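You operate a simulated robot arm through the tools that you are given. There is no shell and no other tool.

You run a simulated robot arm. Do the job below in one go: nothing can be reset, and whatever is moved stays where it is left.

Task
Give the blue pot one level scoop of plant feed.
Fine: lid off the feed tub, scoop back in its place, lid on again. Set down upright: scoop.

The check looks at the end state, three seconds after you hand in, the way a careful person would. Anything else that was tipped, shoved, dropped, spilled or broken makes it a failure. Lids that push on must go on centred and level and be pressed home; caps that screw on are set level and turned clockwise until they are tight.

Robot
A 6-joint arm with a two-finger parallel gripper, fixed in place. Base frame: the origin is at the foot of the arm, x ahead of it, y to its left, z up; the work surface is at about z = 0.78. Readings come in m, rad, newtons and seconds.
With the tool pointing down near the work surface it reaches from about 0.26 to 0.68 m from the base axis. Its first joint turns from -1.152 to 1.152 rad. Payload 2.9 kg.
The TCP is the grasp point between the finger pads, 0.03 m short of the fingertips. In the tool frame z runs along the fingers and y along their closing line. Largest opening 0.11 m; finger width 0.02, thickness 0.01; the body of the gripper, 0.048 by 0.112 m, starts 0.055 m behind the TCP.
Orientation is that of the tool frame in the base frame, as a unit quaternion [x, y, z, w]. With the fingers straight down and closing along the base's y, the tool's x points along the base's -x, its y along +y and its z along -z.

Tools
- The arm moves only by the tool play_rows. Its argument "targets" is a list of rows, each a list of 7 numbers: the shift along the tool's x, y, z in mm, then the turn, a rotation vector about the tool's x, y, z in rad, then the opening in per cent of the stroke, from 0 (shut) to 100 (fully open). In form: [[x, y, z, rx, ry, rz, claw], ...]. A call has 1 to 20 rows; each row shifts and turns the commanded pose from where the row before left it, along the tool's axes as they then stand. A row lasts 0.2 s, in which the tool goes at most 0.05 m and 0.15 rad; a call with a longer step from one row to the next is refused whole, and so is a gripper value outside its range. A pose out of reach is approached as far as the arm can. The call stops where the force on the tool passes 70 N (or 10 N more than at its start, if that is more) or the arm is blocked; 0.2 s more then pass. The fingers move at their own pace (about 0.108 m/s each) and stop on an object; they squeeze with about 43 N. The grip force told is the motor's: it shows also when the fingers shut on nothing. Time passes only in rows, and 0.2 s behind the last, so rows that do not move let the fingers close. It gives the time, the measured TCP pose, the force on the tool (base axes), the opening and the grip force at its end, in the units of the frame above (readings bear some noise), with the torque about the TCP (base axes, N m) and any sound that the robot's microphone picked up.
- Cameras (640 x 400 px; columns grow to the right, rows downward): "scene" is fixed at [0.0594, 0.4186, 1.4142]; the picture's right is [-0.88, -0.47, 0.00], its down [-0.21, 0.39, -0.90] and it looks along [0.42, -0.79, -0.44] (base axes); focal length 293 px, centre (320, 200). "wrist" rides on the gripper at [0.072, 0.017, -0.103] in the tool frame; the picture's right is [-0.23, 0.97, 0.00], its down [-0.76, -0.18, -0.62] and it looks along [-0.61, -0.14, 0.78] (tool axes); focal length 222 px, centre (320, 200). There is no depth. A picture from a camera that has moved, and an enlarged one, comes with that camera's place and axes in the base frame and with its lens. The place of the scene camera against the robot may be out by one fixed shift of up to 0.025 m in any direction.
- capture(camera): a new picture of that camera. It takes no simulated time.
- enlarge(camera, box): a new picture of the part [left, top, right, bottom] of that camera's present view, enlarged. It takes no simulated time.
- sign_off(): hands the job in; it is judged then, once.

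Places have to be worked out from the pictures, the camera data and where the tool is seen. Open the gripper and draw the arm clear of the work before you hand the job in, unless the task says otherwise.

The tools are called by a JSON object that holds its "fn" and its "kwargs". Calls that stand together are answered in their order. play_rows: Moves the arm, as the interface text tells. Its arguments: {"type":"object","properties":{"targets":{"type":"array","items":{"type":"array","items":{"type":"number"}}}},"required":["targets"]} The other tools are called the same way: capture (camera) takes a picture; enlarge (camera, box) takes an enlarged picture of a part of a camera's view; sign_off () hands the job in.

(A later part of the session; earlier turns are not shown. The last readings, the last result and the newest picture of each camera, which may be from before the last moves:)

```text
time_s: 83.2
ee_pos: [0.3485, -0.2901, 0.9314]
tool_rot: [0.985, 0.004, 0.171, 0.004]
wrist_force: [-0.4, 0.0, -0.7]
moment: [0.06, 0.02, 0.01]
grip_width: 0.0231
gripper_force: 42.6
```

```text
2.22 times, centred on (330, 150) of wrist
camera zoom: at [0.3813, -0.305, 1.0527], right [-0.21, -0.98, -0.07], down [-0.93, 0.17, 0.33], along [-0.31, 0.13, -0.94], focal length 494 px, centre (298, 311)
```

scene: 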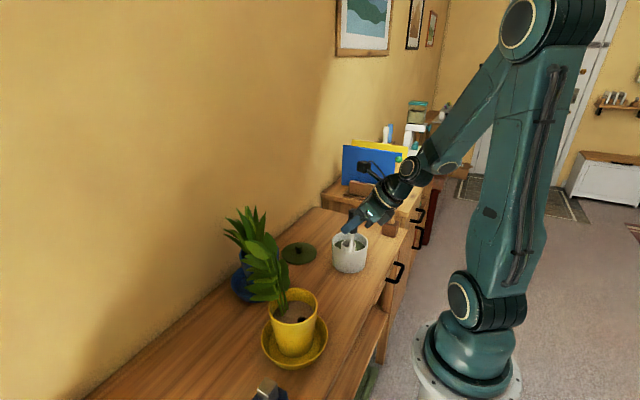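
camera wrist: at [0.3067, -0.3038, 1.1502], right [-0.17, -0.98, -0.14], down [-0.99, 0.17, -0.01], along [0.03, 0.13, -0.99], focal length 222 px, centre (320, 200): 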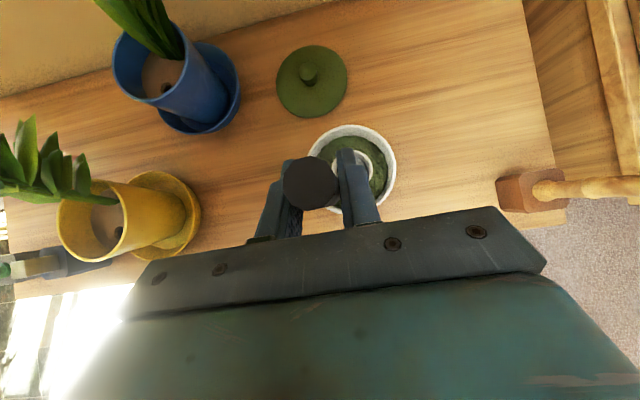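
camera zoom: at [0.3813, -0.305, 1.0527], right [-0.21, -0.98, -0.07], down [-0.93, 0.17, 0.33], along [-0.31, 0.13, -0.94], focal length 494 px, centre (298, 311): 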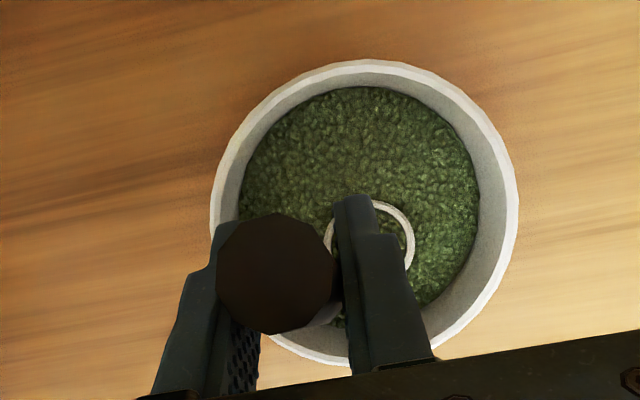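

There's no resistance and the cup fills as it goes in. I'll go 24 mm deeper, then push forward 20 mm while bringing the scoop upright under the surface.

{"fn": "play_rows", "kwargs": {"targets": [[-2, 0, 5.6, 0, 0, 0, 0], [-2, 0, 5.6, 0, 0, 0, 0], [-2, 0, 5.6, 0, 0, 0, 0], [-2, 0, 5.6, 0, 0, 0, 0], [0, 0, 0, 0, 0, 0, 0], [-2.3, 0, -2.4, 0, 0.1167, 0, 0], [-2.6, 0, -1.6, 0, 0.1167, 0, 0], [-3, 0, -0.9, 0, 0.1167, 0, 0], [0, 0, 0, 0, 0, 0, 0]]}}

{"fn": "enlarge", "kwargs": {"camera": "scene", "box": [325, 215, 385, 275]}}

{"fn": "enlarge", "kwargs": {"camera": "wrist", "box": [240, 60, 420, 240]}}

```text
time_s: 85.2
ee_pos: [0.339, -0.29, 0.9089]
tool_rot: [0.94, 0.005, 0.341, 0.003]
wrist_force: [0.0, 0.2, -1.4]
moment: [0.04, 0.01, 0.03]
grip_width: 0.0232
gripper_force: 42.7
```

```text
6.67 times, centred on (355, 245) of scene
camera zoom: at [0.0594, 0.4186, 1.4142], right [-0.88, -0.47, 0.0], down [-0.21, 0.39, -0.9], along [0.42, -0.79, -0.44], focal length 1956 px, centre (87, -100)
```

zoom: 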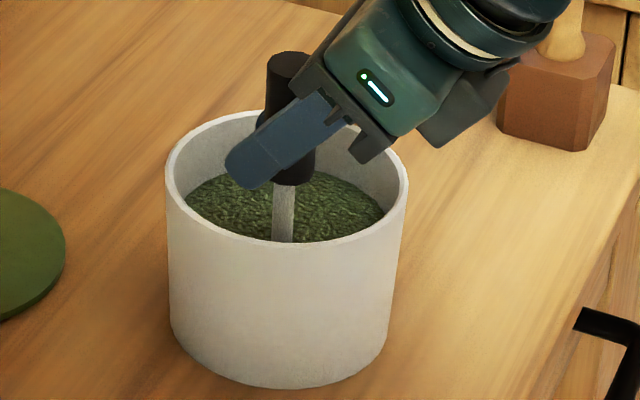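

```text
2.22 times, centred on (330, 150) of wrist
camera zoom: at [0.3275, -0.3045, 1.0336], right [-0.17, -0.98, -0.14], down [-0.99, 0.17, -0.01], along [0.03, 0.13, -0.99], focal length 494 px, centre (298, 311)
```

zoom: 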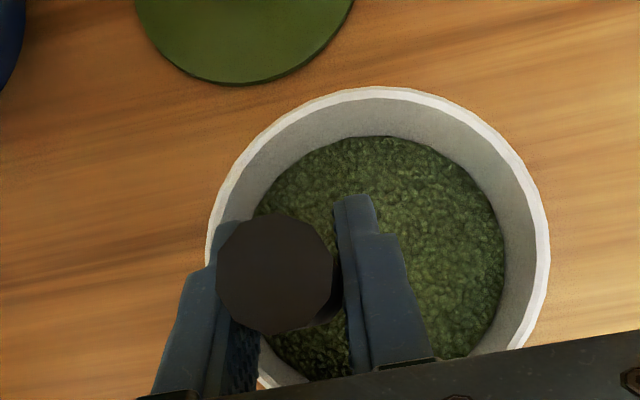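

The cup is fully submerged and upright. I'll lift slowly straight up until the cup bottom just clears the feed, and look at how full it is.

{"fn": "play_rows", "kwargs": {"targets": [[4.5, 0, -5.4, 0, 0, 0, 0], [4.5, 0, -5.4, 0, 0, 0, 0], [4.5, 0, -5.4, 0, 0, 0, 0], [4.5, 0, -5.4, 0, 0, 0, 0], [4.5, 0, -5.4, 0, 0, 0, 0], [4.5, 0, -5.4, 0, 0, 0, 0], [4.5, 0, -5.4, 0, 0, 0, 0], [0, 0, 0, 0, 0, 0, 0]]}}

{"fn": "enlarge", "kwargs": {"camera": "scene", "box": [325, 215, 385, 275]}}

{"fn": "enlarge", "kwargs": {"camera": "wrist", "box": [240, 60, 420, 240]}}

```text
time_s: 87.0
ee_pos: [0.3387, -0.289, 0.957]
tool_rot: [0.94, 0.006, 0.341, 0.002]
wrist_force: [0.0, 0.3, -1.6]
moment: [0.0, 0.03, 0.01]
grip_width: 0.0231
gripper_force: 43.0
```

```text
6.67 times, centred on (355, 245) of scene
camera zoom: at [0.0594, 0.4186, 1.4142], right [-0.88, -0.47, 0.0], down [-0.21, 0.39, -0.9], along [0.42, -0.79, -0.44], focal length 1956 px, centre (87, -100)
```

zoom: 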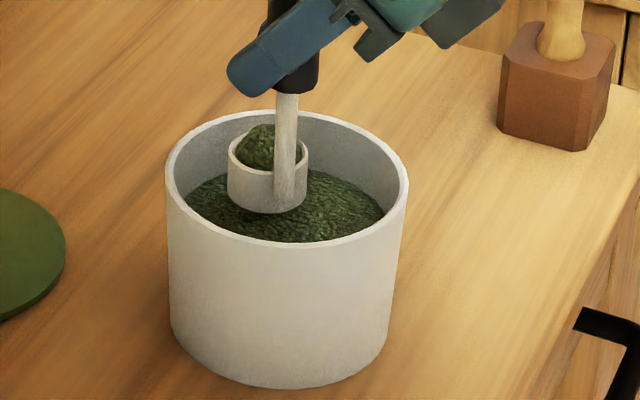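

```text
2.22 times, centred on (330, 150) of wrist
camera zoom: at [0.3285, -0.3042, 1.0828], right [-0.17, -0.98, -0.14], down [-0.99, 0.17, -0.01], along [0.03, 0.13, -0.99], focal length 494 px, centre (298, 311)
```

zoom: 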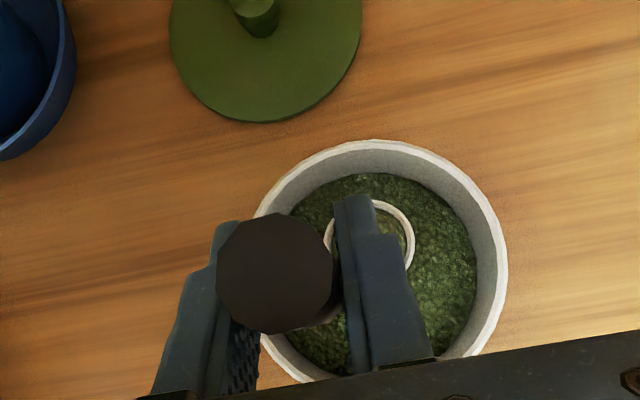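

The scoop comes out heaped. I'll keep the mouth down inside the tub and tip the scoop gently in steps so the heap slides back in, watching for it to become level.

{"fn": "play_rows", "kwargs": {"targets": [[-4.5, 0, 5.4, 0, 0, 0, 0], [6.6, 0, 3.5, 0, -0.087, 0, 0], [6.6, 0, 3.5, 0, -0.087, 0, 0], [0, 0, 0, 0, 0, 0, 0]]}}

{"fn": "enlarge", "kwargs": {"camera": "scene", "box": [325, 215, 385, 275]}}

{"fn": "enlarge", "kwargs": {"camera": "wrist", "box": [300, 100, 380, 180]}}

```text
time_s: 88.0
ee_pos: [0.3539, -0.2889, 0.9512]
tool_rot: [0.966, 0.005, 0.257, 0.004]
wrist_force: [0.5, -0.4, -1.1]
moment: [0.01, 0.01, -0.05]
grip_width: 0.0231
gripper_force: 43.0
```

```text
6.67 times, centred on (355, 245) of scene
camera zoom: at [0.0594, 0.4186, 1.4142], right [-0.88, -0.47, 0.0], down [-0.21, 0.39, -0.9], along [0.42, -0.79, -0.44], focal length 1956 px, centre (87, -100)
```

zoom: 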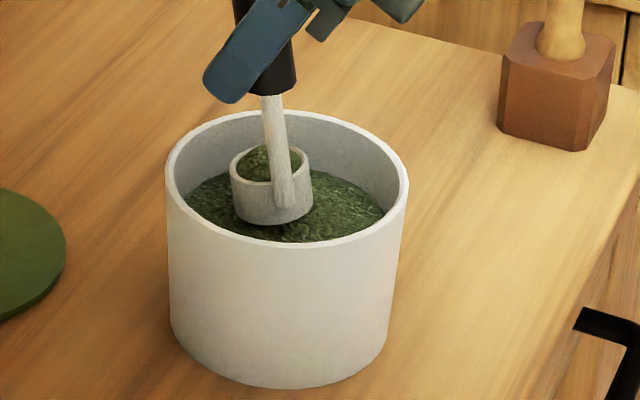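

```text
5.00 times, centred on (340, 140) of wrist
camera zoom: at [0.3651, -0.3042, 1.0778], right [-0.19, -0.98, -0.1], down [-0.97, 0.17, 0.16], along [-0.14, 0.13, -0.98], focal length 1111 px, centre (220, 500)
```

zoom: 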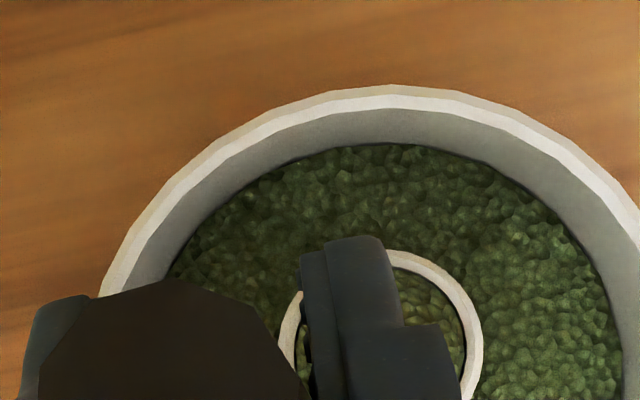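

{"fn": "enlarge", "kwargs": {"camera": "scene", "box": [336, 230, 366, 255]}}

```text
16.00 times, centred on (351, 242) of scene
camera zoom: at [0.0594, 0.4186, 1.4142], right [-0.88, -0.47, 0.0], down [-0.21, 0.39, -0.9], along [0.42, -0.79, -0.44], focal length 4694 px, centre (-176, -480)
```

zoom: 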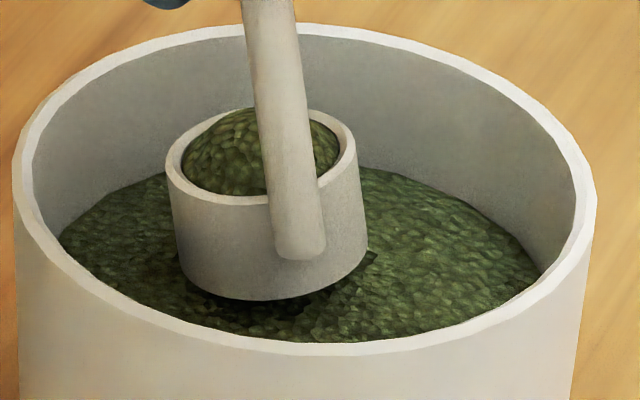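

The dome is lower but still slightly above the rim at 10° of tip. I'll tip another 3° and look again.

{"fn": "play_rows", "kwargs": {"targets": [[4, 0, 2.1, 0, -0.052, 0, 0], [0, 0, 0, 0, 0, 0, 0]]}}

{"fn": "enlarge", "kwargs": {"camera": "scene", "box": [336, 230, 366, 255]}}

```text
time_s: 88.6
ee_pos: [0.3587, -0.2899, 0.9518]
tool_rot: [0.973, 0.005, 0.231, 0.003]
wrist_force: [0.1, 0.4, -0.7]
moment: [0.04, -0.02, -0.02]
grip_width: 0.023
gripper_force: 43.1
```

```text
16.00 times, centred on (351, 242) of scene
camera zoom: at [0.0594, 0.4186, 1.4142], right [-0.88, -0.47, 0.0], down [-0.21, 0.39, -0.9], along [0.42, -0.79, -0.44], focal length 4694 px, centre (-176, -480)
```

zoom: 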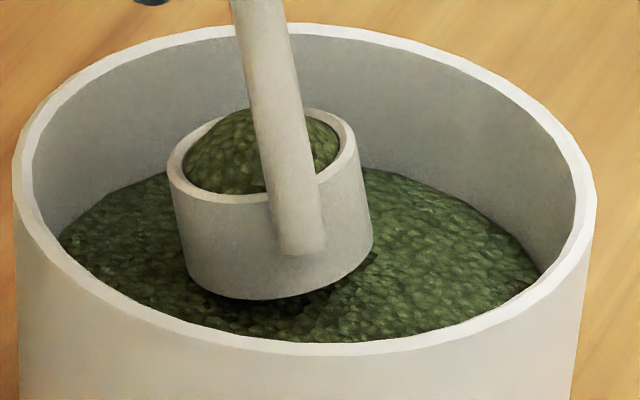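

The dome looks much the same, so I'll tip further in 5° steps.

{"fn": "play_rows", "kwargs": {"targets": [[6.6, 0, 3.5, 0, -0.087, 0, 0], [0, 0, 0, 0, 0, 0, 0]]}}

{"fn": "enlarge", "kwargs": {"camera": "scene", "box": [336, 230, 366, 255]}}

```text
time_s: 89.2
ee_pos: [0.3652, -0.2884, 0.9519]
tool_rot: [0.982, 0.004, 0.19, 0.003]
wrist_force: [-0.1, 0.7, -1.6]
moment: [0.0, -0.01, 0.04]
grip_width: 0.0231
gripper_force: 43.4
```

```text
16.00 times, centred on (351, 242) of scene
camera zoom: at [0.0594, 0.4186, 1.4142], right [-0.88, -0.47, 0.0], down [-0.21, 0.39, -0.9], along [0.42, -0.79, -0.44], focal length 4694 px, centre (-176, -480)
```

zoom: 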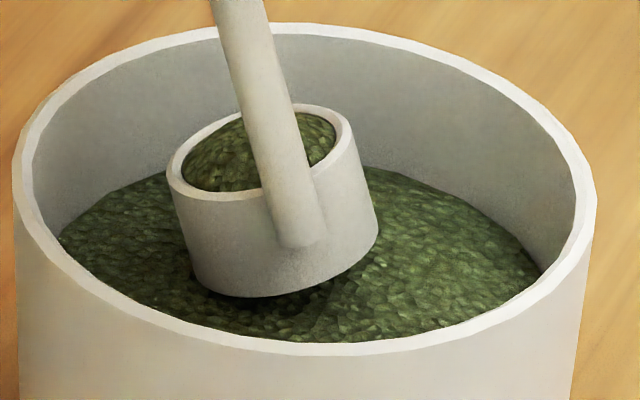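

At 18° the dome has dropped to nearly flush with the rim. I'll take another 2.5° step and compare.

{"fn": "play_rows", "kwargs": {"targets": [[3.3, 0, 1.75, 0, -0.0435, 0, 0], [0, 0, 0, 0, 0, 0, 0]]}}

{"fn": "enlarge", "kwargs": {"camera": "scene", "box": [340, 232, 362, 250]}}

```text
time_s: 89.8
ee_pos: [0.3702, -0.289, 0.9523]
tool_rot: [0.986, 0.005, 0.168, 0.003]
wrist_force: [0.4, -0.8, -0.9]
moment: [0.01, -0.02, -0.01]
grip_width: 0.023
gripper_force: 42.5
```

```text
16.00 times, centred on (351, 241) of scene
camera zoom: at [0.0594, 0.4186, 1.4142], right [-0.88, -0.47, 0.0], down [-0.21, 0.39, -0.9], along [0.42, -0.79, -0.44], focal length 4694 px, centre (-176, -456)
```

zoom: 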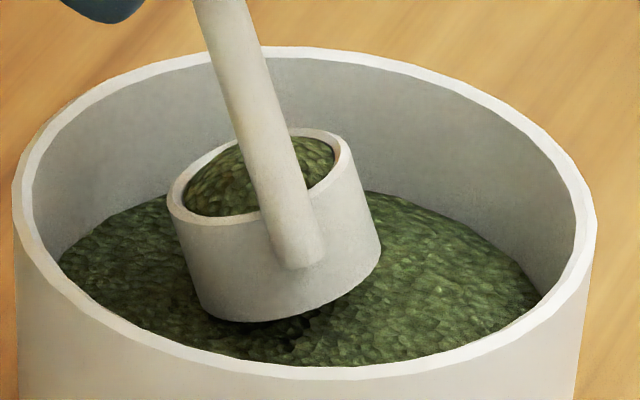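

I'll bring the scoop back upright over the tub and view the fill with the rim level, to judge it properly.

{"fn": "play_rows", "kwargs": {"targets": [[-6.8, 0, -3.6, 0, -0.0, 0, 0], [0, 0, 0, 0, 0, 0, 0]]}}

```text
time_s: 90.4
ee_pos: [0.3614, -0.2891, 0.9547]
tool_rot: [0.986, 0.004, 0.169, 0.003]
wrist_force: [-0.7, 0.4, -1.2]
moment: [0.02, -0.01, 0.01]
grip_width: 0.0232
gripper_force: 43.4
```

That row only shifted slightly, without turning; the cup is still well inside the tub. Now I turn back upright about the cup mouth.

{"fn": "play_rows", "kwargs": {"targets": [[-9.04, 0, -4.8, 0, 0.1188, 0, 0], [-9.04, 0, -4.8, 0, 0.1188, 0, 0], [-9.04, 0, -4.8, 0, 0.1189, 0, 0], [0, 0, 0, 0, 0, 0, 0]]}}

{"fn": "enlarge", "kwargs": {"camera": "scene", "box": [336, 230, 366, 255]}}

{"fn": "enlarge", "kwargs": {"camera": "wrist", "box": [300, 120, 380, 180]}}

```text
time_s: 91.4
ee_pos: [0.3316, -0.2895, 0.9552]
tool_rot: [0.94, 0.006, 0.342, 0.003]
wrist_force: [0.1, -0.5, -0.7]
moment: [0.0, -0.01, 0.02]
grip_width: 0.0231
gripper_force: 42.9
```

```text
16.00 times, centred on (351, 242) of scene
camera zoom: at [0.0594, 0.4186, 1.4142], right [-0.88, -0.47, 0.0], down [-0.21, 0.39, -0.9], along [0.42, -0.79, -0.44], focal length 4694 px, centre (-176, -480)
```

zoom: 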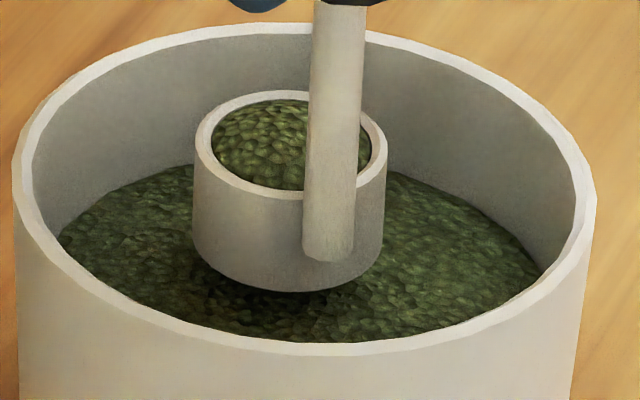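

```text
6.67 times, centred on (340, 150) of wrist
camera zoom: at [0.321, -0.304, 1.081], right [-0.17, -0.98, -0.14], down [-0.99, 0.17, -0.01], along [0.03, 0.13, -0.99], focal length 1481 px, centre (187, 533)
```

zoom: 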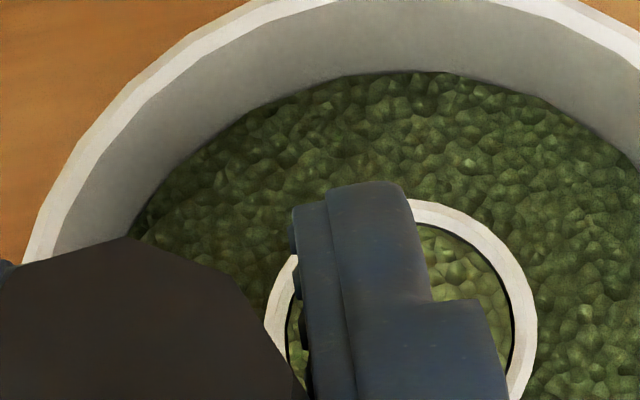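

The fill now looks flush with the rim. I'll zoom in further to check for any remaining dome or hollow.

{"fn": "enlarge", "kwargs": {"camera": "scene", "box": [344, 233, 356, 243]}}

```text
16.00 times, centred on (350, 238) of scene
camera zoom: at [0.0594, 0.4186, 1.4142], right [-0.88, -0.47, 0.0], down [-0.21, 0.39, -0.9], along [0.42, -0.79, -0.44], focal length 4694 px, centre (-160, -408)
```

zoom: 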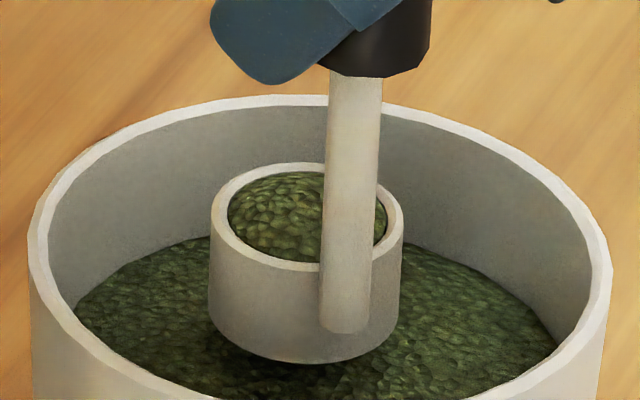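

Viewed from this angle a small dome could still hide. I'll tip the scoop about 17° away from the camera (less than it's already been tipped), still inside the tub, to see the rim nearly edge-on.

{"fn": "play_rows", "kwargs": {"targets": [[5.8, 11.8, -0.1, 0.108, -0.0525, 0.0891, 0], [5.8, 11.8, -0.1, 0.108, -0.0525, 0.0891, 0], [0, 0, 0, 0, 0, 0, 0]]}}

{"fn": "enlarge", "kwargs": {"camera": "scene", "box": [336, 230, 366, 250]}}

```text
time_s: 92.2
ee_pos: [0.3396, -0.3118, 0.9608]
tool_rot: [0.948, -0.042, 0.287, -0.128]
wrist_force: [0.4, 0.2, -0.5]
moment: [-0.04, 0.03, -0.01]
grip_width: 0.023
gripper_force: 43.0
```

```text
16.00 times, centred on (351, 240) of scene
camera zoom: at [0.0594, 0.4186, 1.4142], right [-0.88, -0.47, 0.0], down [-0.21, 0.39, -0.9], along [0.42, -0.79, -0.44], focal length 4694 px, centre (-176, -440)
```

zoom: 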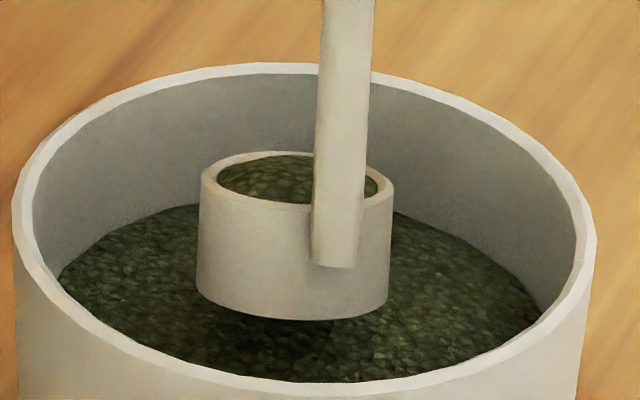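

Nearly edge-on, only a very slight dome (about 2 mm) remains. I'll tip a bit further, to about 23°, and look again.

{"fn": "play_rows", "kwargs": {"targets": [[1.94, 3.94, 0, 0.036, -0.0175, 0.0297, 0], [1.94, 3.94, 0, 0.036, -0.0175, 0.0297, 0], [0, 0, 0, 0, 0, 0, 0]]}}

{"fn": "enlarge", "kwargs": {"camera": "scene", "box": [336, 230, 366, 250]}}

```text
time_s: 93.0
ee_pos: [0.3432, -0.321, 0.9626]
tool_rot: [0.946, -0.058, 0.268, -0.173]
wrist_force: [0.5, 0.2, -1.6]
moment: [-0.01, 0.0, 0.02]
grip_width: 0.0231
gripper_force: 43.4
```

```text
16.00 times, centred on (351, 240) of scene
camera zoom: at [0.0594, 0.4186, 1.4142], right [-0.88, -0.47, 0.0], down [-0.21, 0.39, -0.9], along [0.42, -0.79, -0.44], focal length 4694 px, centre (-176, -440)
```

zoom: 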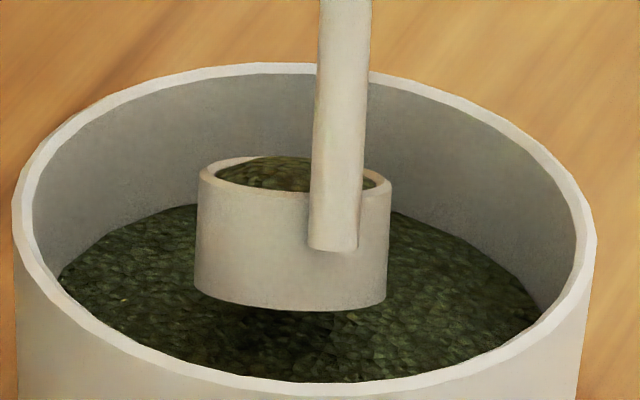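

From this grazing view a dome of roughly 3–4 mm is still visible. I'll tip further in 3° steps and keep checking.

{"fn": "play_rows", "kwargs": {"targets": [[1.94, 3.94, 0, 0.036, -0.0175, 0.0297, 0], [0, 0, 0, 0, 0, 0, 0]]}}

{"fn": "enlarge", "kwargs": {"camera": "scene", "box": [336, 230, 366, 250]}}

```text
time_s: 93.6
ee_pos: [0.3463, -0.3249, 0.9599]
tool_rot: [0.945, -0.065, 0.256, -0.193]
wrist_force: [-0.5, 0.1, -1.0]
moment: [-0.01, -0.01, 0.0]
grip_width: 0.0231
gripper_force: 43.3
```

```text
16.00 times, centred on (351, 240) of scene
camera zoom: at [0.0594, 0.4186, 1.4142], right [-0.88, -0.47, 0.0], down [-0.21, 0.39, -0.9], along [0.42, -0.79, -0.44], focal length 4694 px, centre (-176, -440)
```

zoom: 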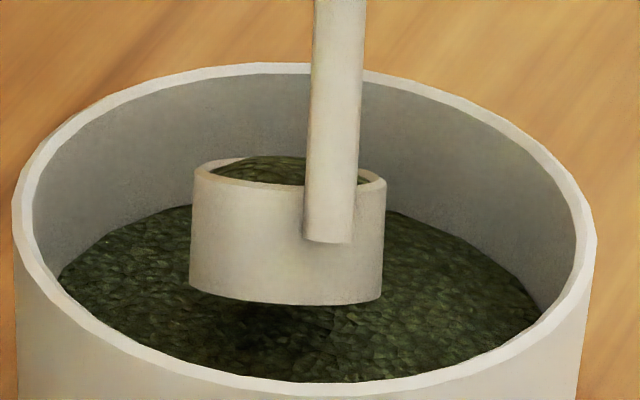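

The dome seems unchanged between 23° and 26°, so shedding may just take time. I'll hold this tilt for a second and look.

{"fn": "play_rows", "kwargs": {"targets": [[0, 0, 0, 0, 0, 0, 0], [0, 0, 0, 0, 0, 0, 0], [0, 0, 0, 0, 0, 0, 0], [0, 0, 0, 0, 0, 0, 0], [0, 0, 0, 0, 0, 0, 0]]}}

{"fn": "enlarge", "kwargs": {"camera": "scene", "box": [336, 230, 366, 250]}}

```text
time_s: 94.8
ee_pos: [0.3472, -0.3255, 0.9592]
tool_rot: [0.945, -0.066, 0.257, -0.192]
wrist_force: [0.6, 0.0, -1.9]
moment: [-0.01, -0.01, 0.02]
grip_width: 0.0229
gripper_force: 42.6
```

```text
16.00 times, centred on (351, 240) of scene
camera zoom: at [0.0594, 0.4186, 1.4142], right [-0.88, -0.47, 0.0], down [-0.21, 0.39, -0.9], along [0.42, -0.79, -0.44], focal length 4694 px, centre (-176, -440)
```

zoom: 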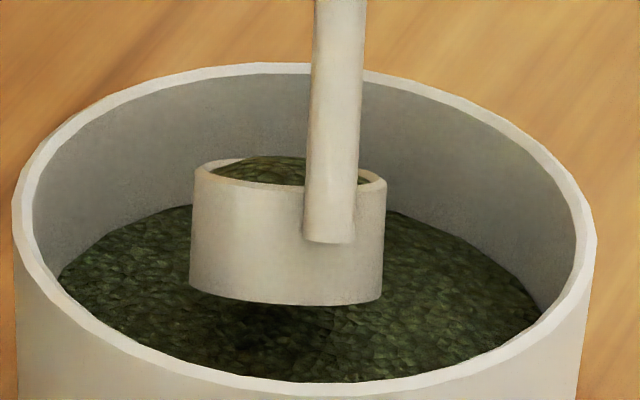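

No change on holding, which suggests a plateau. I'll tip another 3–4° to see whether more comes off; I can always re-scoop.

{"fn": "play_rows", "kwargs": {"targets": [[1.94, 3.94, 0, 0.036, -0.0175, 0.0297, 0], [0, 0, 0, 0, 0, 0, 0], [0, 0, 0, 0, 0, 0, 0]]}}

{"fn": "enlarge", "kwargs": {"camera": "scene", "box": [336, 230, 366, 250]}}

{"fn": "play_rows", "kwargs": {"targets": [[1.94, 3.94, 0, 0.036, -0.0175, 0.0297, 0], [0, 0, 0, 0, 0, 0, 0], [0, 0, 0, 0, 0, 0, 0]]}}

{"fn": "enlarge", "kwargs": {"camera": "scene", "box": [336, 230, 366, 250]}}

```text
time_s: 95.6
ee_pos: [0.3505, -0.3273, 0.9591]
tool_rot: [0.942, -0.074, 0.247, -0.214]
wrist_force: [0.0, -0.9, -0.2]
moment: [-0.01, -0.02, 0.01]
grip_width: 0.0227
gripper_force: 43.3
out of reach, approached as far as the arm can: row 1
```

```text
16.00 times, centred on (351, 240) of scene
camera zoom: at [0.0594, 0.4186, 1.4142], right [-0.88, -0.47, 0.0], down [-0.21, 0.39, -0.9], along [0.42, -0.79, -0.44], focal length 4694 px, centre (-176, -440)
```

zoom: 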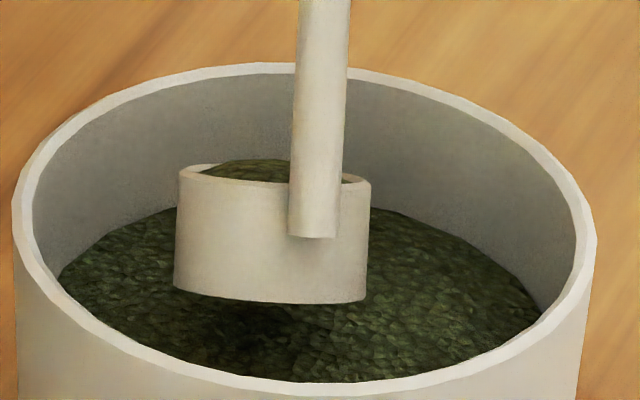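

```text
time_s: 96.4
ee_pos: [0.3541, -0.3304, 0.9576]
tool_rot: [0.939, -0.08, 0.237, -0.236]
wrist_force: [0.3, -0.5, -0.3]
moment: [-0.01, -0.01, -0.02]
grip_width: 0.023
gripper_force: 42.8
out of reach, approached as far as the arm can: row 1
```

```text
16.00 times, centred on (351, 240) of scene
camera zoom: at [0.0594, 0.4186, 1.4142], right [-0.88, -0.47, 0.0], down [-0.21, 0.39, -0.9], along [0.42, -0.79, -0.44], focal length 4694 px, centre (-176, -440)
```

zoom: 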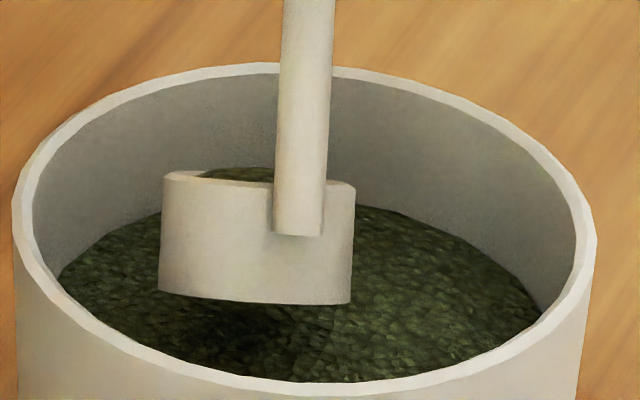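

The dome is shrinking with tilt (about 2.3 mm at 31°), so it should be level at around 34–35°. This direction is at the reach limit, so I'll right the scoop and tip it 33° the other way, still over the tub.

{"fn": "play_rows", "kwargs": {"targets": [[-5.24, -10.64, 0.08, -0.0971, 0.0473, -0.0802, 0], [-5.24, -10.64, 0.08, -0.0971, 0.0473, -0.0802, 0], [-5.24, -10.64, 0.08, -0.0971, 0.0473, -0.0802, 0], [-5.24, -10.64, 0.08, -0.0971, 0.0473, -0.0802, 0], [0, 0, 0, 0, 0, 0, 0]]}}

{"fn": "enlarge", "kwargs": {"camera": "scene", "box": [336, 230, 366, 250]}}

```text
time_s: 97.6
ee_pos: [0.3367, -0.2872, 0.9602]
tool_rot: [0.941, 0.004, 0.339, 0.0]
wrist_force: [0.0, -0.3, -1.4]
moment: [0.03, 0.02, 0.0]
grip_width: 0.0231
gripper_force: 43.0
```

```text
16.00 times, centred on (351, 240) of scene
camera zoom: at [0.0594, 0.4186, 1.4142], right [-0.88, -0.47, 0.0], down [-0.21, 0.39, -0.9], along [0.42, -0.79, -0.44], focal length 4694 px, centre (-176, -440)
```

zoom: 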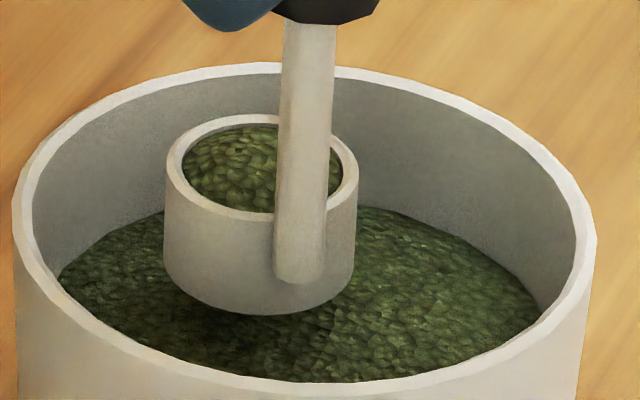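

Upright, the feed's edge sits about 1.5 mm below the rim with a slight crown about 2 mm above it, which averages out to a level scoop. I'll raise it and pre-tip 28° (less than it already held) so the gripper is nearly vertical for the swing to the pot, staying over the tub.

{"fn": "play_rows", "kwargs": {"targets": [[11.8, 0, -14.2, 0, 0, 0, 0], [11.8, 0, -14.2, 0, 0, 0, 0], [11.8, 0, -14.2, 0, 0, 0, 0], [11.8, 0, -14.2, 0, 0, 0, 0], [0, 0, 0, 0, 0, 0, 0], [6.2, 0, 3.3, 0, -0.0815, 0, 0], [6.2, 0, 3.3, 0, -0.0815, 0, 0], [6.2, 0, 3.3, 0, -0.0815, 0, 0], [6.2, 0, 3.3, 0, -0.0815, 0, 0], [6.2, 0, 3.3, 0, -0.0815, 0, 0], [6.2, 0, 3.3, 0, -0.0815, 0, 0], [0, 0, 0, 0, 0, 0, 0]]}}

{"fn": "enlarge", "kwargs": {"camera": "scene", "box": [320, 200, 380, 260]}}

```text
time_s: 100.2
ee_pos: [0.3796, -0.2868, 1.0334]
tool_rot: [0.995, 0.004, 0.101, -0.002]
wrist_force: [1.0, -1.0, -0.9]
moment: [0.03, -0.06, -0.01]
grip_width: 0.023
gripper_force: 43.4
```

```text
6.67 times, centred on (350, 230) of scene
camera zoom: at [0.0594, 0.4186, 1.4142], right [-0.88, -0.47, 0.0], down [-0.21, 0.39, -0.9], along [0.42, -0.79, -0.44], focal length 1956 px, centre (120, 0)
```

zoom: 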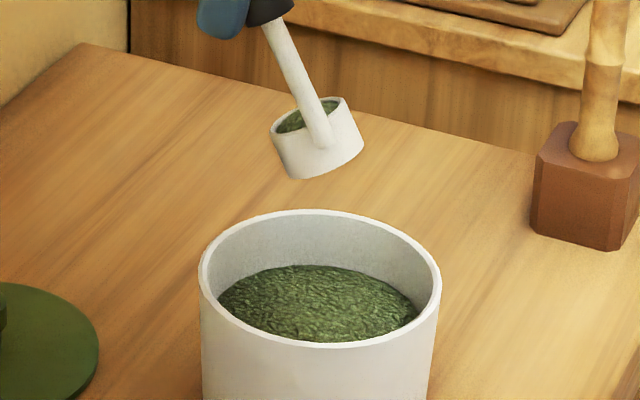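

{"fn": "enlarge", "kwargs": {"camera": "scene", "box": [338, 208, 362, 226]}}

```text
16.00 times, centred on (350, 217) of scene
camera zoom: at [0.0594, 0.4186, 1.4142], right [-0.88, -0.47, 0.0], down [-0.21, 0.39, -0.9], along [0.42, -0.79, -0.44], focal length 4694 px, centre (-160, -72)
```

zoom: 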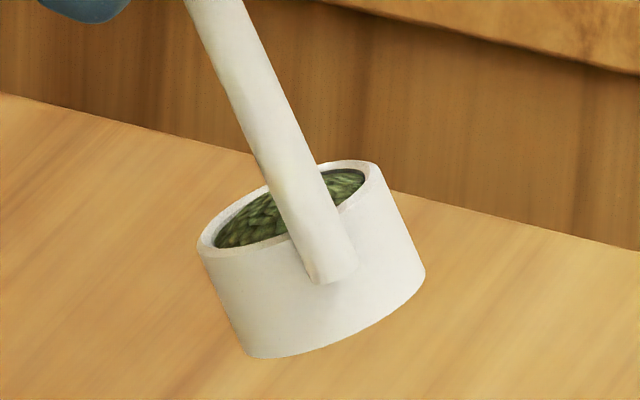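

The fill still sits level with the tilted rim. I'll now swing the tool about the vertical through the cup, keeping the cup above the tub, in two halves.

{"fn": "play_rows", "kwargs": {"targets": [[-2.57, -3.08, -0.54, 0.0259, 0, -0.1251, 0], [-2.57, -3.08, -0.54, 0.0259, 0, -0.1251, 0], [-2.57, -3.08, -0.54, 0.0259, 0, -0.1251, 0], [-2.57, -3.08, -0.54, 0.0259, 0, -0.1251, 0], [-2.57, -3.08, -0.54, 0.0259, 0, -0.1251, 0], [-2.57, -3.08, -0.54, 0.0259, 0, -0.1251, 0], [-2.57, -3.08, -0.54, 0.0259, 0, -0.1251, 0], [-2.57, -3.08, -0.54, 0.0259, 0, -0.1251, 0], [-2.57, -3.08, -0.54, 0.0259, 0, -0.1251, 0], [-2.57, -3.08, -0.54, 0.0259, 0, -0.1251, 0], [-2.57, -3.08, -0.54, 0.0259, 0, -0.1251, 0], [-2.57, -3.08, -0.54, 0.0259, 0, -0.1251, 0], [-2.57, -3.08, -0.54, 0.0259, 0, -0.1251, 0], [-2.57, -3.08, -0.54, 0.0259, 0, -0.1251, 0], [0, 0, 0, 0, 0, 0, 0]]}}

{"fn": "enlarge", "kwargs": {"camera": "scene", "box": [310, 190, 390, 270]}}

```text
time_s: 103.4
ee_pos: [0.3297, -0.2847, 1.0326]
tool_rot: [0.619, 0.778, 0.062, -0.08]
wrist_force: [-0.5, 0.4, -0.9]
moment: [0.02, 0.03, -0.03]
grip_width: 0.0233
gripper_force: 42.7
```

```text
5.00 times, centred on (350, 230) of scene
camera zoom: at [0.0594, 0.4186, 1.4142], right [-0.88, -0.47, 0.0], down [-0.21, 0.39, -0.9], along [0.42, -0.79, -0.44], focal length 1467 px, centre (170, 50)
```

zoom: 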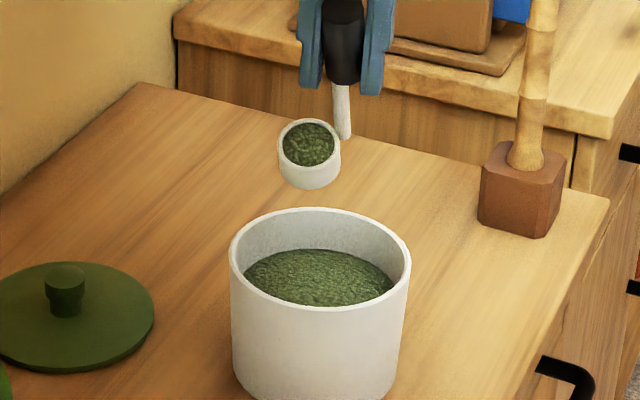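

Halfway round with the fill intact. I'll complete the swing.

{"fn": "play_rows", "kwargs": {"targets": [[-2.57, -3.08, -0.54, 0.0259, 0, -0.1251, 0], [-2.57, -3.08, -0.54, 0.0259, 0, -0.1251, 0], [-2.57, -3.08, -0.54, 0.0259, 0, -0.1251, 0], [-2.57, -3.08, -0.54, 0.0259, 0, -0.1251, 0], [-2.57, -3.08, -0.54, 0.0259, 0, -0.1251, 0], [-2.57, -3.08, -0.54, 0.0259, 0, -0.1251, 0], [-2.57, -3.08, -0.54, 0.0259, 0, -0.1251, 0]]}}

{"fn": "play_rows", "kwargs": {"targets": [[-2.57, -3.08, -0.54, 0.0259, 0, -0.1251, 0], [-2.57, -3.08, -0.54, 0.0259, 0, -0.1251, 0], [-2.57, -3.08, -0.54, 0.0259, 0, -0.1251, 0], [-2.57, -3.08, -0.54, 0.0259, 0, -0.1251, 0]]}}

```text
time_s: 105.0
ee_pos: [0.3238, -0.3121, 1.0328]
tool_rot: [0.221, 0.97, 0.023, -0.099]
wrist_force: [-0.2, 0.1, -1.4]
moment: [-0.02, 0.01, 0.0]
grip_width: 0.0227
gripper_force: 42.9
```

```text
time_s: 106.0
ee_pos: [0.3302, -0.3265, 1.033]
tool_rot: [-0.031, 0.994, -0.002, -0.104]
wrist_force: [0.7, 0.5, -1.7]
moment: [-0.03, 0.01, 0.03]
grip_width: 0.0232
gripper_force: 43.0
```

{"fn": "play_rows", "kwargs": {"targets": [[-2.57, -3.08, -0.54, 0.0259, 0, -0.1251, 0], [-2.57, -3.08, -0.54, 0.0259, 0, -0.1251, 0], [-2.57, -3.08, -0.54, 0.0259, 0, -0.1251, 0], [0, 0, 0, 0, 0, 0, 0]]}}

{"fn": "capture", "kwargs": {"camera": "scene"}}

{"fn": "capture", "kwargs": {"camera": "wrist"}}

{"fn": "enlarge", "kwargs": {"camera": "scene", "box": [310, 190, 390, 270]}}

```text
time_s: 107.0
ee_pos: [0.3385, -0.3344, 1.0324]
tool_rot: [-0.221, 0.97, -0.021, -0.099]
wrist_force: [0.3, 0.1, -1.9]
moment: [-0.02, -0.01, 0.01]
grip_width: 0.0232
gripper_force: 43.2
```

```text
taken
```

scene: 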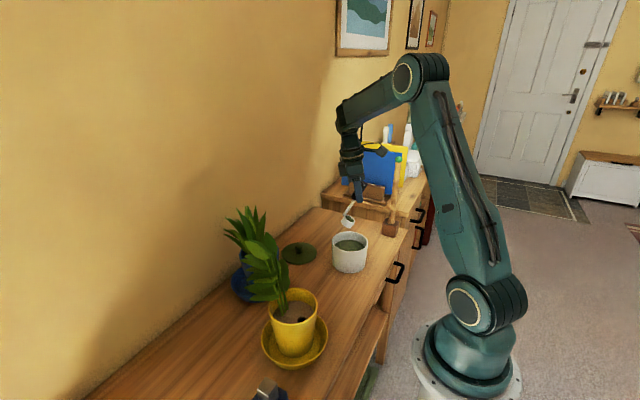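

```text
taken
camera wrist: at [0.2866, -0.3399, 1.148], right [-0.22, 0.97, -0.04], down [0.86, 0.22, 0.46], along [0.45, 0.06, -0.89], focal length 222 px, centre (320, 200)
```

wrist: 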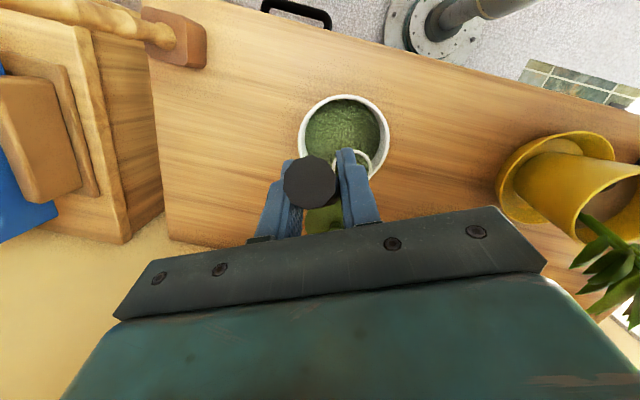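

```text
5.00 times, centred on (350, 230) of scene
camera zoom: at [0.0594, 0.4186, 1.4142], right [-0.88, -0.47, 0.0], down [-0.21, 0.39, -0.9], along [0.42, -0.79, -0.44], focal length 1467 px, centre (170, 50)
```

zoom: 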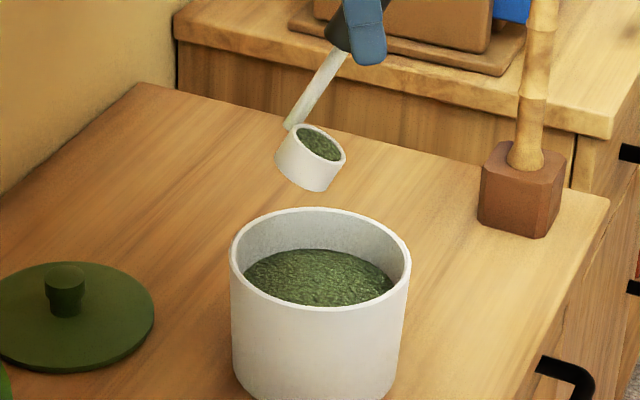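

The swing is complete with the fill intact, and the cup mouth is at about (0.352, -0.305, 0.950). I'll carry it halfway toward the blue pot with gentle acceleration.

{"fn": "play_rows", "kwargs": {"targets": [[-6.8, 4.0, -1.4, 0, 0, 0, 0], [-11.9, 6.9, -2.4, 0, 0, 0, 0], [-17.0, 9.9, -3.5, 0, 0, 0, 0], [-21.3, 12.4, -4.4, 0, 0, 0, 0], [-23.8, 13.9, -4.9, 0, 0, 0, 0], [-21.3, 12.4, -4.4, 0, 0, 0, 0], [-17.0, 9.9, -3.5, 0, 0, 0, 0], [-11.9, 6.9, -2.4, 0, 0, 0, 0], [-6.8, 4.0, -1.4, 0, 0, 0, 0], [0, 0, 0, 0, 0, 0, 0]]}}

{"fn": "capture", "kwargs": {"camera": "scene"}}

{"fn": "capture", "kwargs": {"camera": "wrist"}}

```text
time_s: 109.2
ee_pos: [0.4313, -0.2012, 1.0314]
tool_rot: [-0.219, 0.97, -0.022, -0.1]
wrist_force: [0.5, -0.2, -0.3]
moment: [-0.06, 0.01, -0.01]
grip_width: 0.0229
gripper_force: 43.2
```

```text
taken
```

scene: 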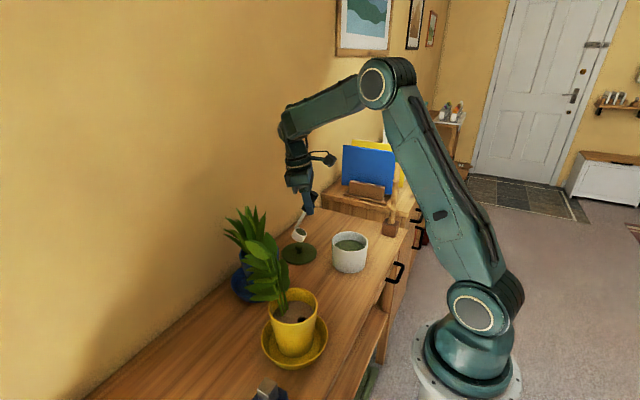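

```text
taken
camera wrist: at [0.3788, -0.2067, 1.148], right [-0.22, 0.97, -0.04], down [0.86, 0.21, 0.46], along [0.45, 0.06, -0.89], focal length 222 px, centre (320, 200)
```

wrist: 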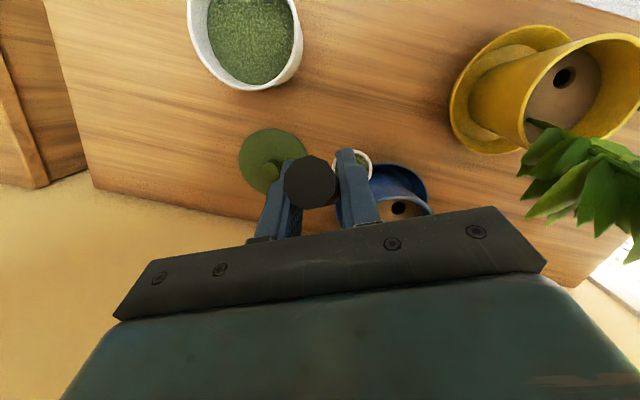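

No reach trouble; the cup is at about (0.444, -0.172). I'll continue about 60 mm toward the pot and check clearance to the leaves.

{"fn": "play_rows", "kwargs": {"targets": [[-6.8, 4.0, -1.4, 0, 0, 0, 0], [-11.8, 7.0, -2.4, 0, 0, 0, 0], [-13.5, 8.1, -2.8, 0, 0, 0, 0], [-11.8, 7.0, -2.4, 0, 0, 0, 0], [-6.8, 4.0, -1.4, 0, 0, 0, 0], [0, 0, 0, 0, 0, 0, 0]]}}

{"fn": "enlarge", "kwargs": {"camera": "scene", "box": [220, 140, 340, 310]}}

{"fn": "capture", "kwargs": {"camera": "wrist"}}

```text
time_s: 110.6
ee_pos: [0.4661, -0.1519, 1.0328]
tool_rot: [-0.22, 0.97, -0.021, -0.1]
wrist_force: [0.1, -0.5, -1.3]
moment: [-0.04, 0.01, 0.02]
grip_width: 0.0232
gripper_force: 43.8
```

```text
2.35 times, centred on (280, 225) of scene
camera zoom: at [0.0594, 0.4186, 1.4142], right [-0.88, -0.47, 0.0], down [-0.21, 0.39, -0.9], along [0.42, -0.79, -0.44], focal length 690 px, centre (414, 141)
```

zoom: 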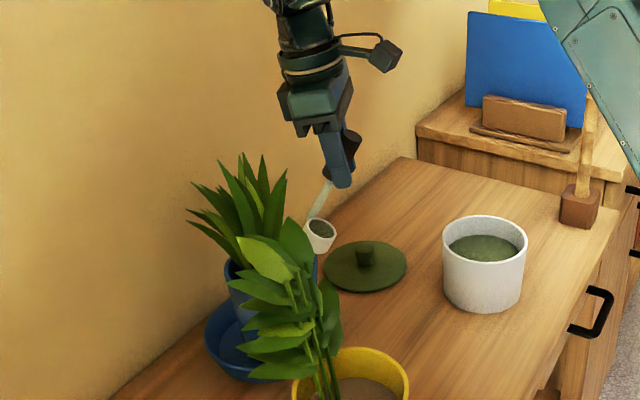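

```text
taken
camera wrist: at [0.4132, -0.157, 1.1485], right [-0.22, 0.97, -0.04], down [0.86, 0.21, 0.46], along [0.45, 0.06, -0.89], focal length 222 px, centre (320, 200)
```

wrist: 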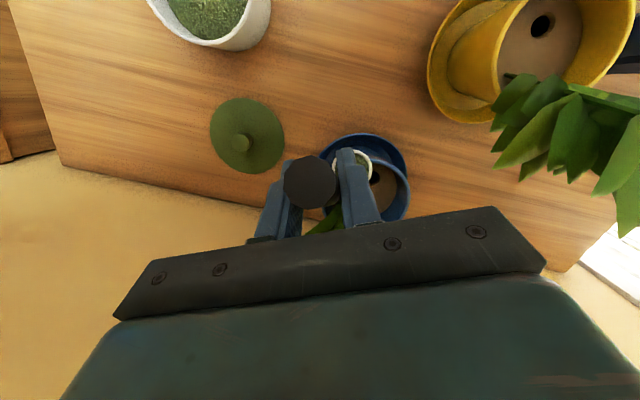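

{"fn": "enlarge", "kwargs": {"camera": "wrist", "box": [280, 120, 430, 240]}}

{"fn": "enlarge", "kwargs": {"camera": "scene", "box": [240, 195, 310, 260]}}

```text
3.33 times, centred on (355, 180) of wrist
camera zoom: at [0.4132, -0.157, 1.1485], right [-0.22, 0.97, -0.04], down [0.86, 0.21, 0.46], along [0.45, 0.06, -0.89], focal length 740 px, centre (203, 267)
```

zoom: 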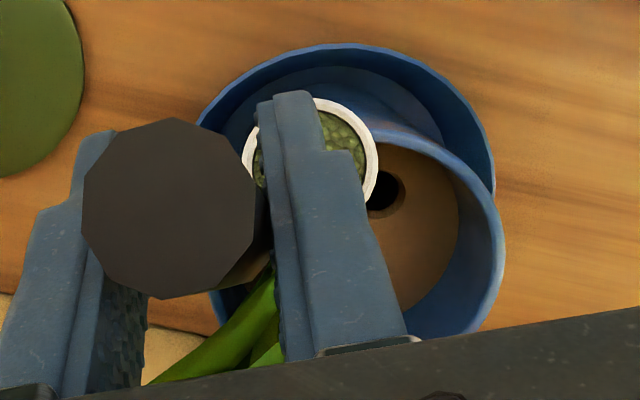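

```text
6.15 times, centred on (275, 228) of scene
camera zoom: at [0.0594, 0.4186, 1.4142], right [-0.88, -0.47, 0.0], down [-0.21, 0.39, -0.9], along [0.42, -0.79, -0.44], focal length 1805 px, centre (597, 31)
```

zoom: 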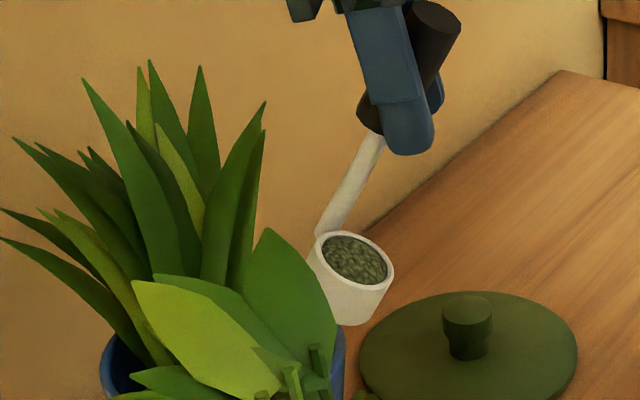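

The cup is level-filled at about (0.477, -0.122, 0.95); the hole in the soil reads (0.507, -0.076) and the leaves sit in the +x/-y quarter of the pot. I'll move the cup to about (0.518, -0.072), over the open soil.

{"fn": "play_rows", "kwargs": {"targets": [[-7.1, 3.4, -1.5, 0, 0, 0, 0], [-10.6, 5.1, -2.2, 0, 0, 0, 0], [-13.3, 6.4, -2.7, 0, 0, 0, 0], [-12.4, 6.0, -2.5, 0, 0, 0, 0], [-8.9, 4.3, -1.8, 0, 0, 0, 0], [-5.3, 2.6, -1.1, 0, 0, 0, 0], [0, 0, 0, 0, 0, 0, 0]]}}

{"fn": "enlarge", "kwargs": {"camera": "wrist", "box": [280, 120, 430, 240]}}

{"fn": "enlarge", "kwargs": {"camera": "scene", "box": [230, 185, 310, 265]}}

```text
time_s: 112.2
ee_pos: [0.5073, -0.1009, 1.0318]
tool_rot: [-0.22, 0.97, -0.021, -0.1]
wrist_force: [0.2, -0.7, -1.6]
moment: [-0.03, 0.01, 0.01]
grip_width: 0.023
gripper_force: 42.7
```

```text
3.33 times, centred on (355, 180) of wrist
camera zoom: at [0.4543, -0.1062, 1.1481], right [-0.22, 0.97, -0.04], down [0.86, 0.21, 0.46], along [0.45, 0.06, -0.89], focal length 740 px, centre (203, 267)
```

zoom: 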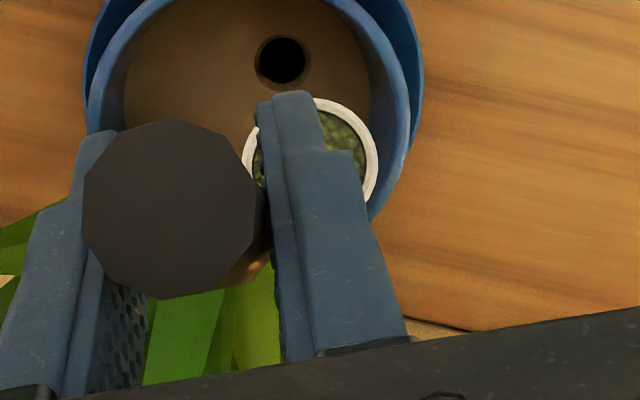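

```text
5.00 times, centred on (270, 225) of scene
camera zoom: at [0.0594, 0.4186, 1.4142], right [-0.88, -0.47, 0.0], down [-0.21, 0.39, -0.9], along [0.42, -0.79, -0.44], focal length 1467 px, centre (570, 75)
```

zoom: 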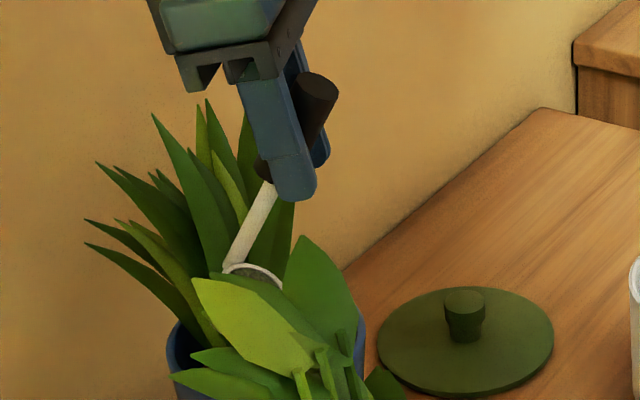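

The cup's footprint is at about (0.515, -0.071), well inside the pot rim and near the soil's hole, clear of the leaves. I'll lower 20 mm and begin tipping about the cup mouth in steps.

{"fn": "play_rows", "kwargs": {"targets": [[-2.05, 0, 9.8, 0, 0, 0, 0], [-2.05, 0, 9.8, 0, 0, 0, 0], [0, 0, 0, 0, 0, 0, 0], [7.6, 0, 4.0, 0, -0.1, 0, 0], [7.6, 0, 4.0, 0, -0.1, 0, 0], [7.6, 0, 4.0, 0, -0.1, 0, 0], [7.6, 0, 4.0, 0, -0.1, 0, 0]]}}

{"fn": "capture", "kwargs": {"camera": "wrist"}}

{"fn": "enlarge", "kwargs": {"camera": "scene", "box": [230, 185, 310, 265]}}

```text
time_s: 113.8
ee_pos: [0.4785, -0.115, 0.9982]
tool_rot: [-0.219, 0.971, 0.022, 0.096]
wrist_force: [0.3, 0.2, -0.4]
moment: [-0.06, 0.01, 0.01]
grip_width: 0.0232
gripper_force: 42.9
```

```text
taken
camera wrist: at [0.389, -0.1373, 1.0845], right [-0.22, 0.97, 0.05], down [0.64, 0.11, 0.76], along [0.74, 0.2, -0.65], focal length 222 px, centre (320, 200)
```

wrist: 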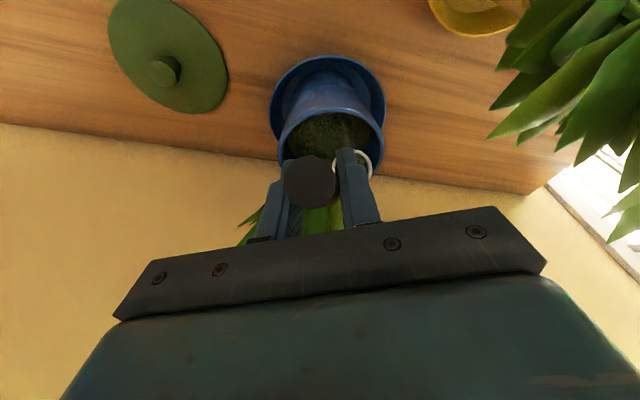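

```text
5.00 times, centred on (270, 225) of scene
camera zoom: at [0.0594, 0.4186, 1.4142], right [-0.88, -0.47, 0.0], down [-0.21, 0.39, -0.9], along [0.42, -0.79, -0.44], focal length 1467 px, centre (570, 75)
```

zoom: 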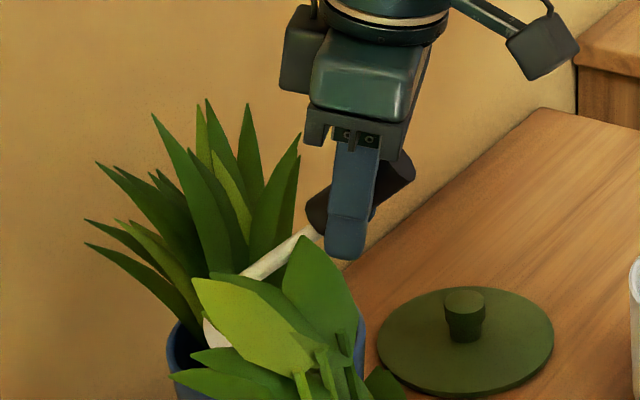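

Feed has already started landing in the pot. I'll enlarge to check where it fell and how much remains in the cup.

{"fn": "enlarge", "kwargs": {"camera": "wrist", "box": [260, 50, 400, 200]}}

```text
2.67 times, centred on (330, 125) of wrist
camera zoom: at [0.389, -0.1373, 1.0845], right [-0.22, 0.97, 0.05], down [0.64, 0.11, 0.76], along [0.74, 0.2, -0.65], focal length 592 px, centre (293, 400)
```

zoom: 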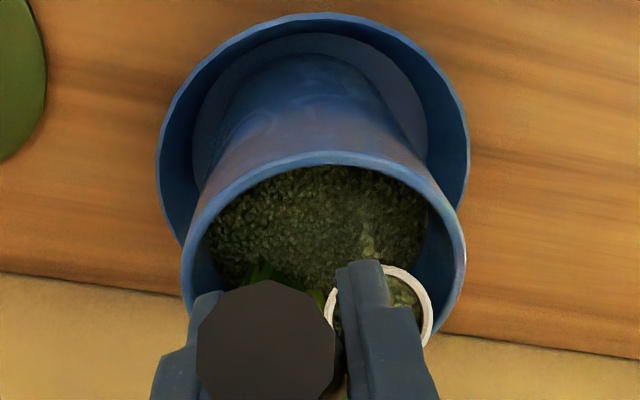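

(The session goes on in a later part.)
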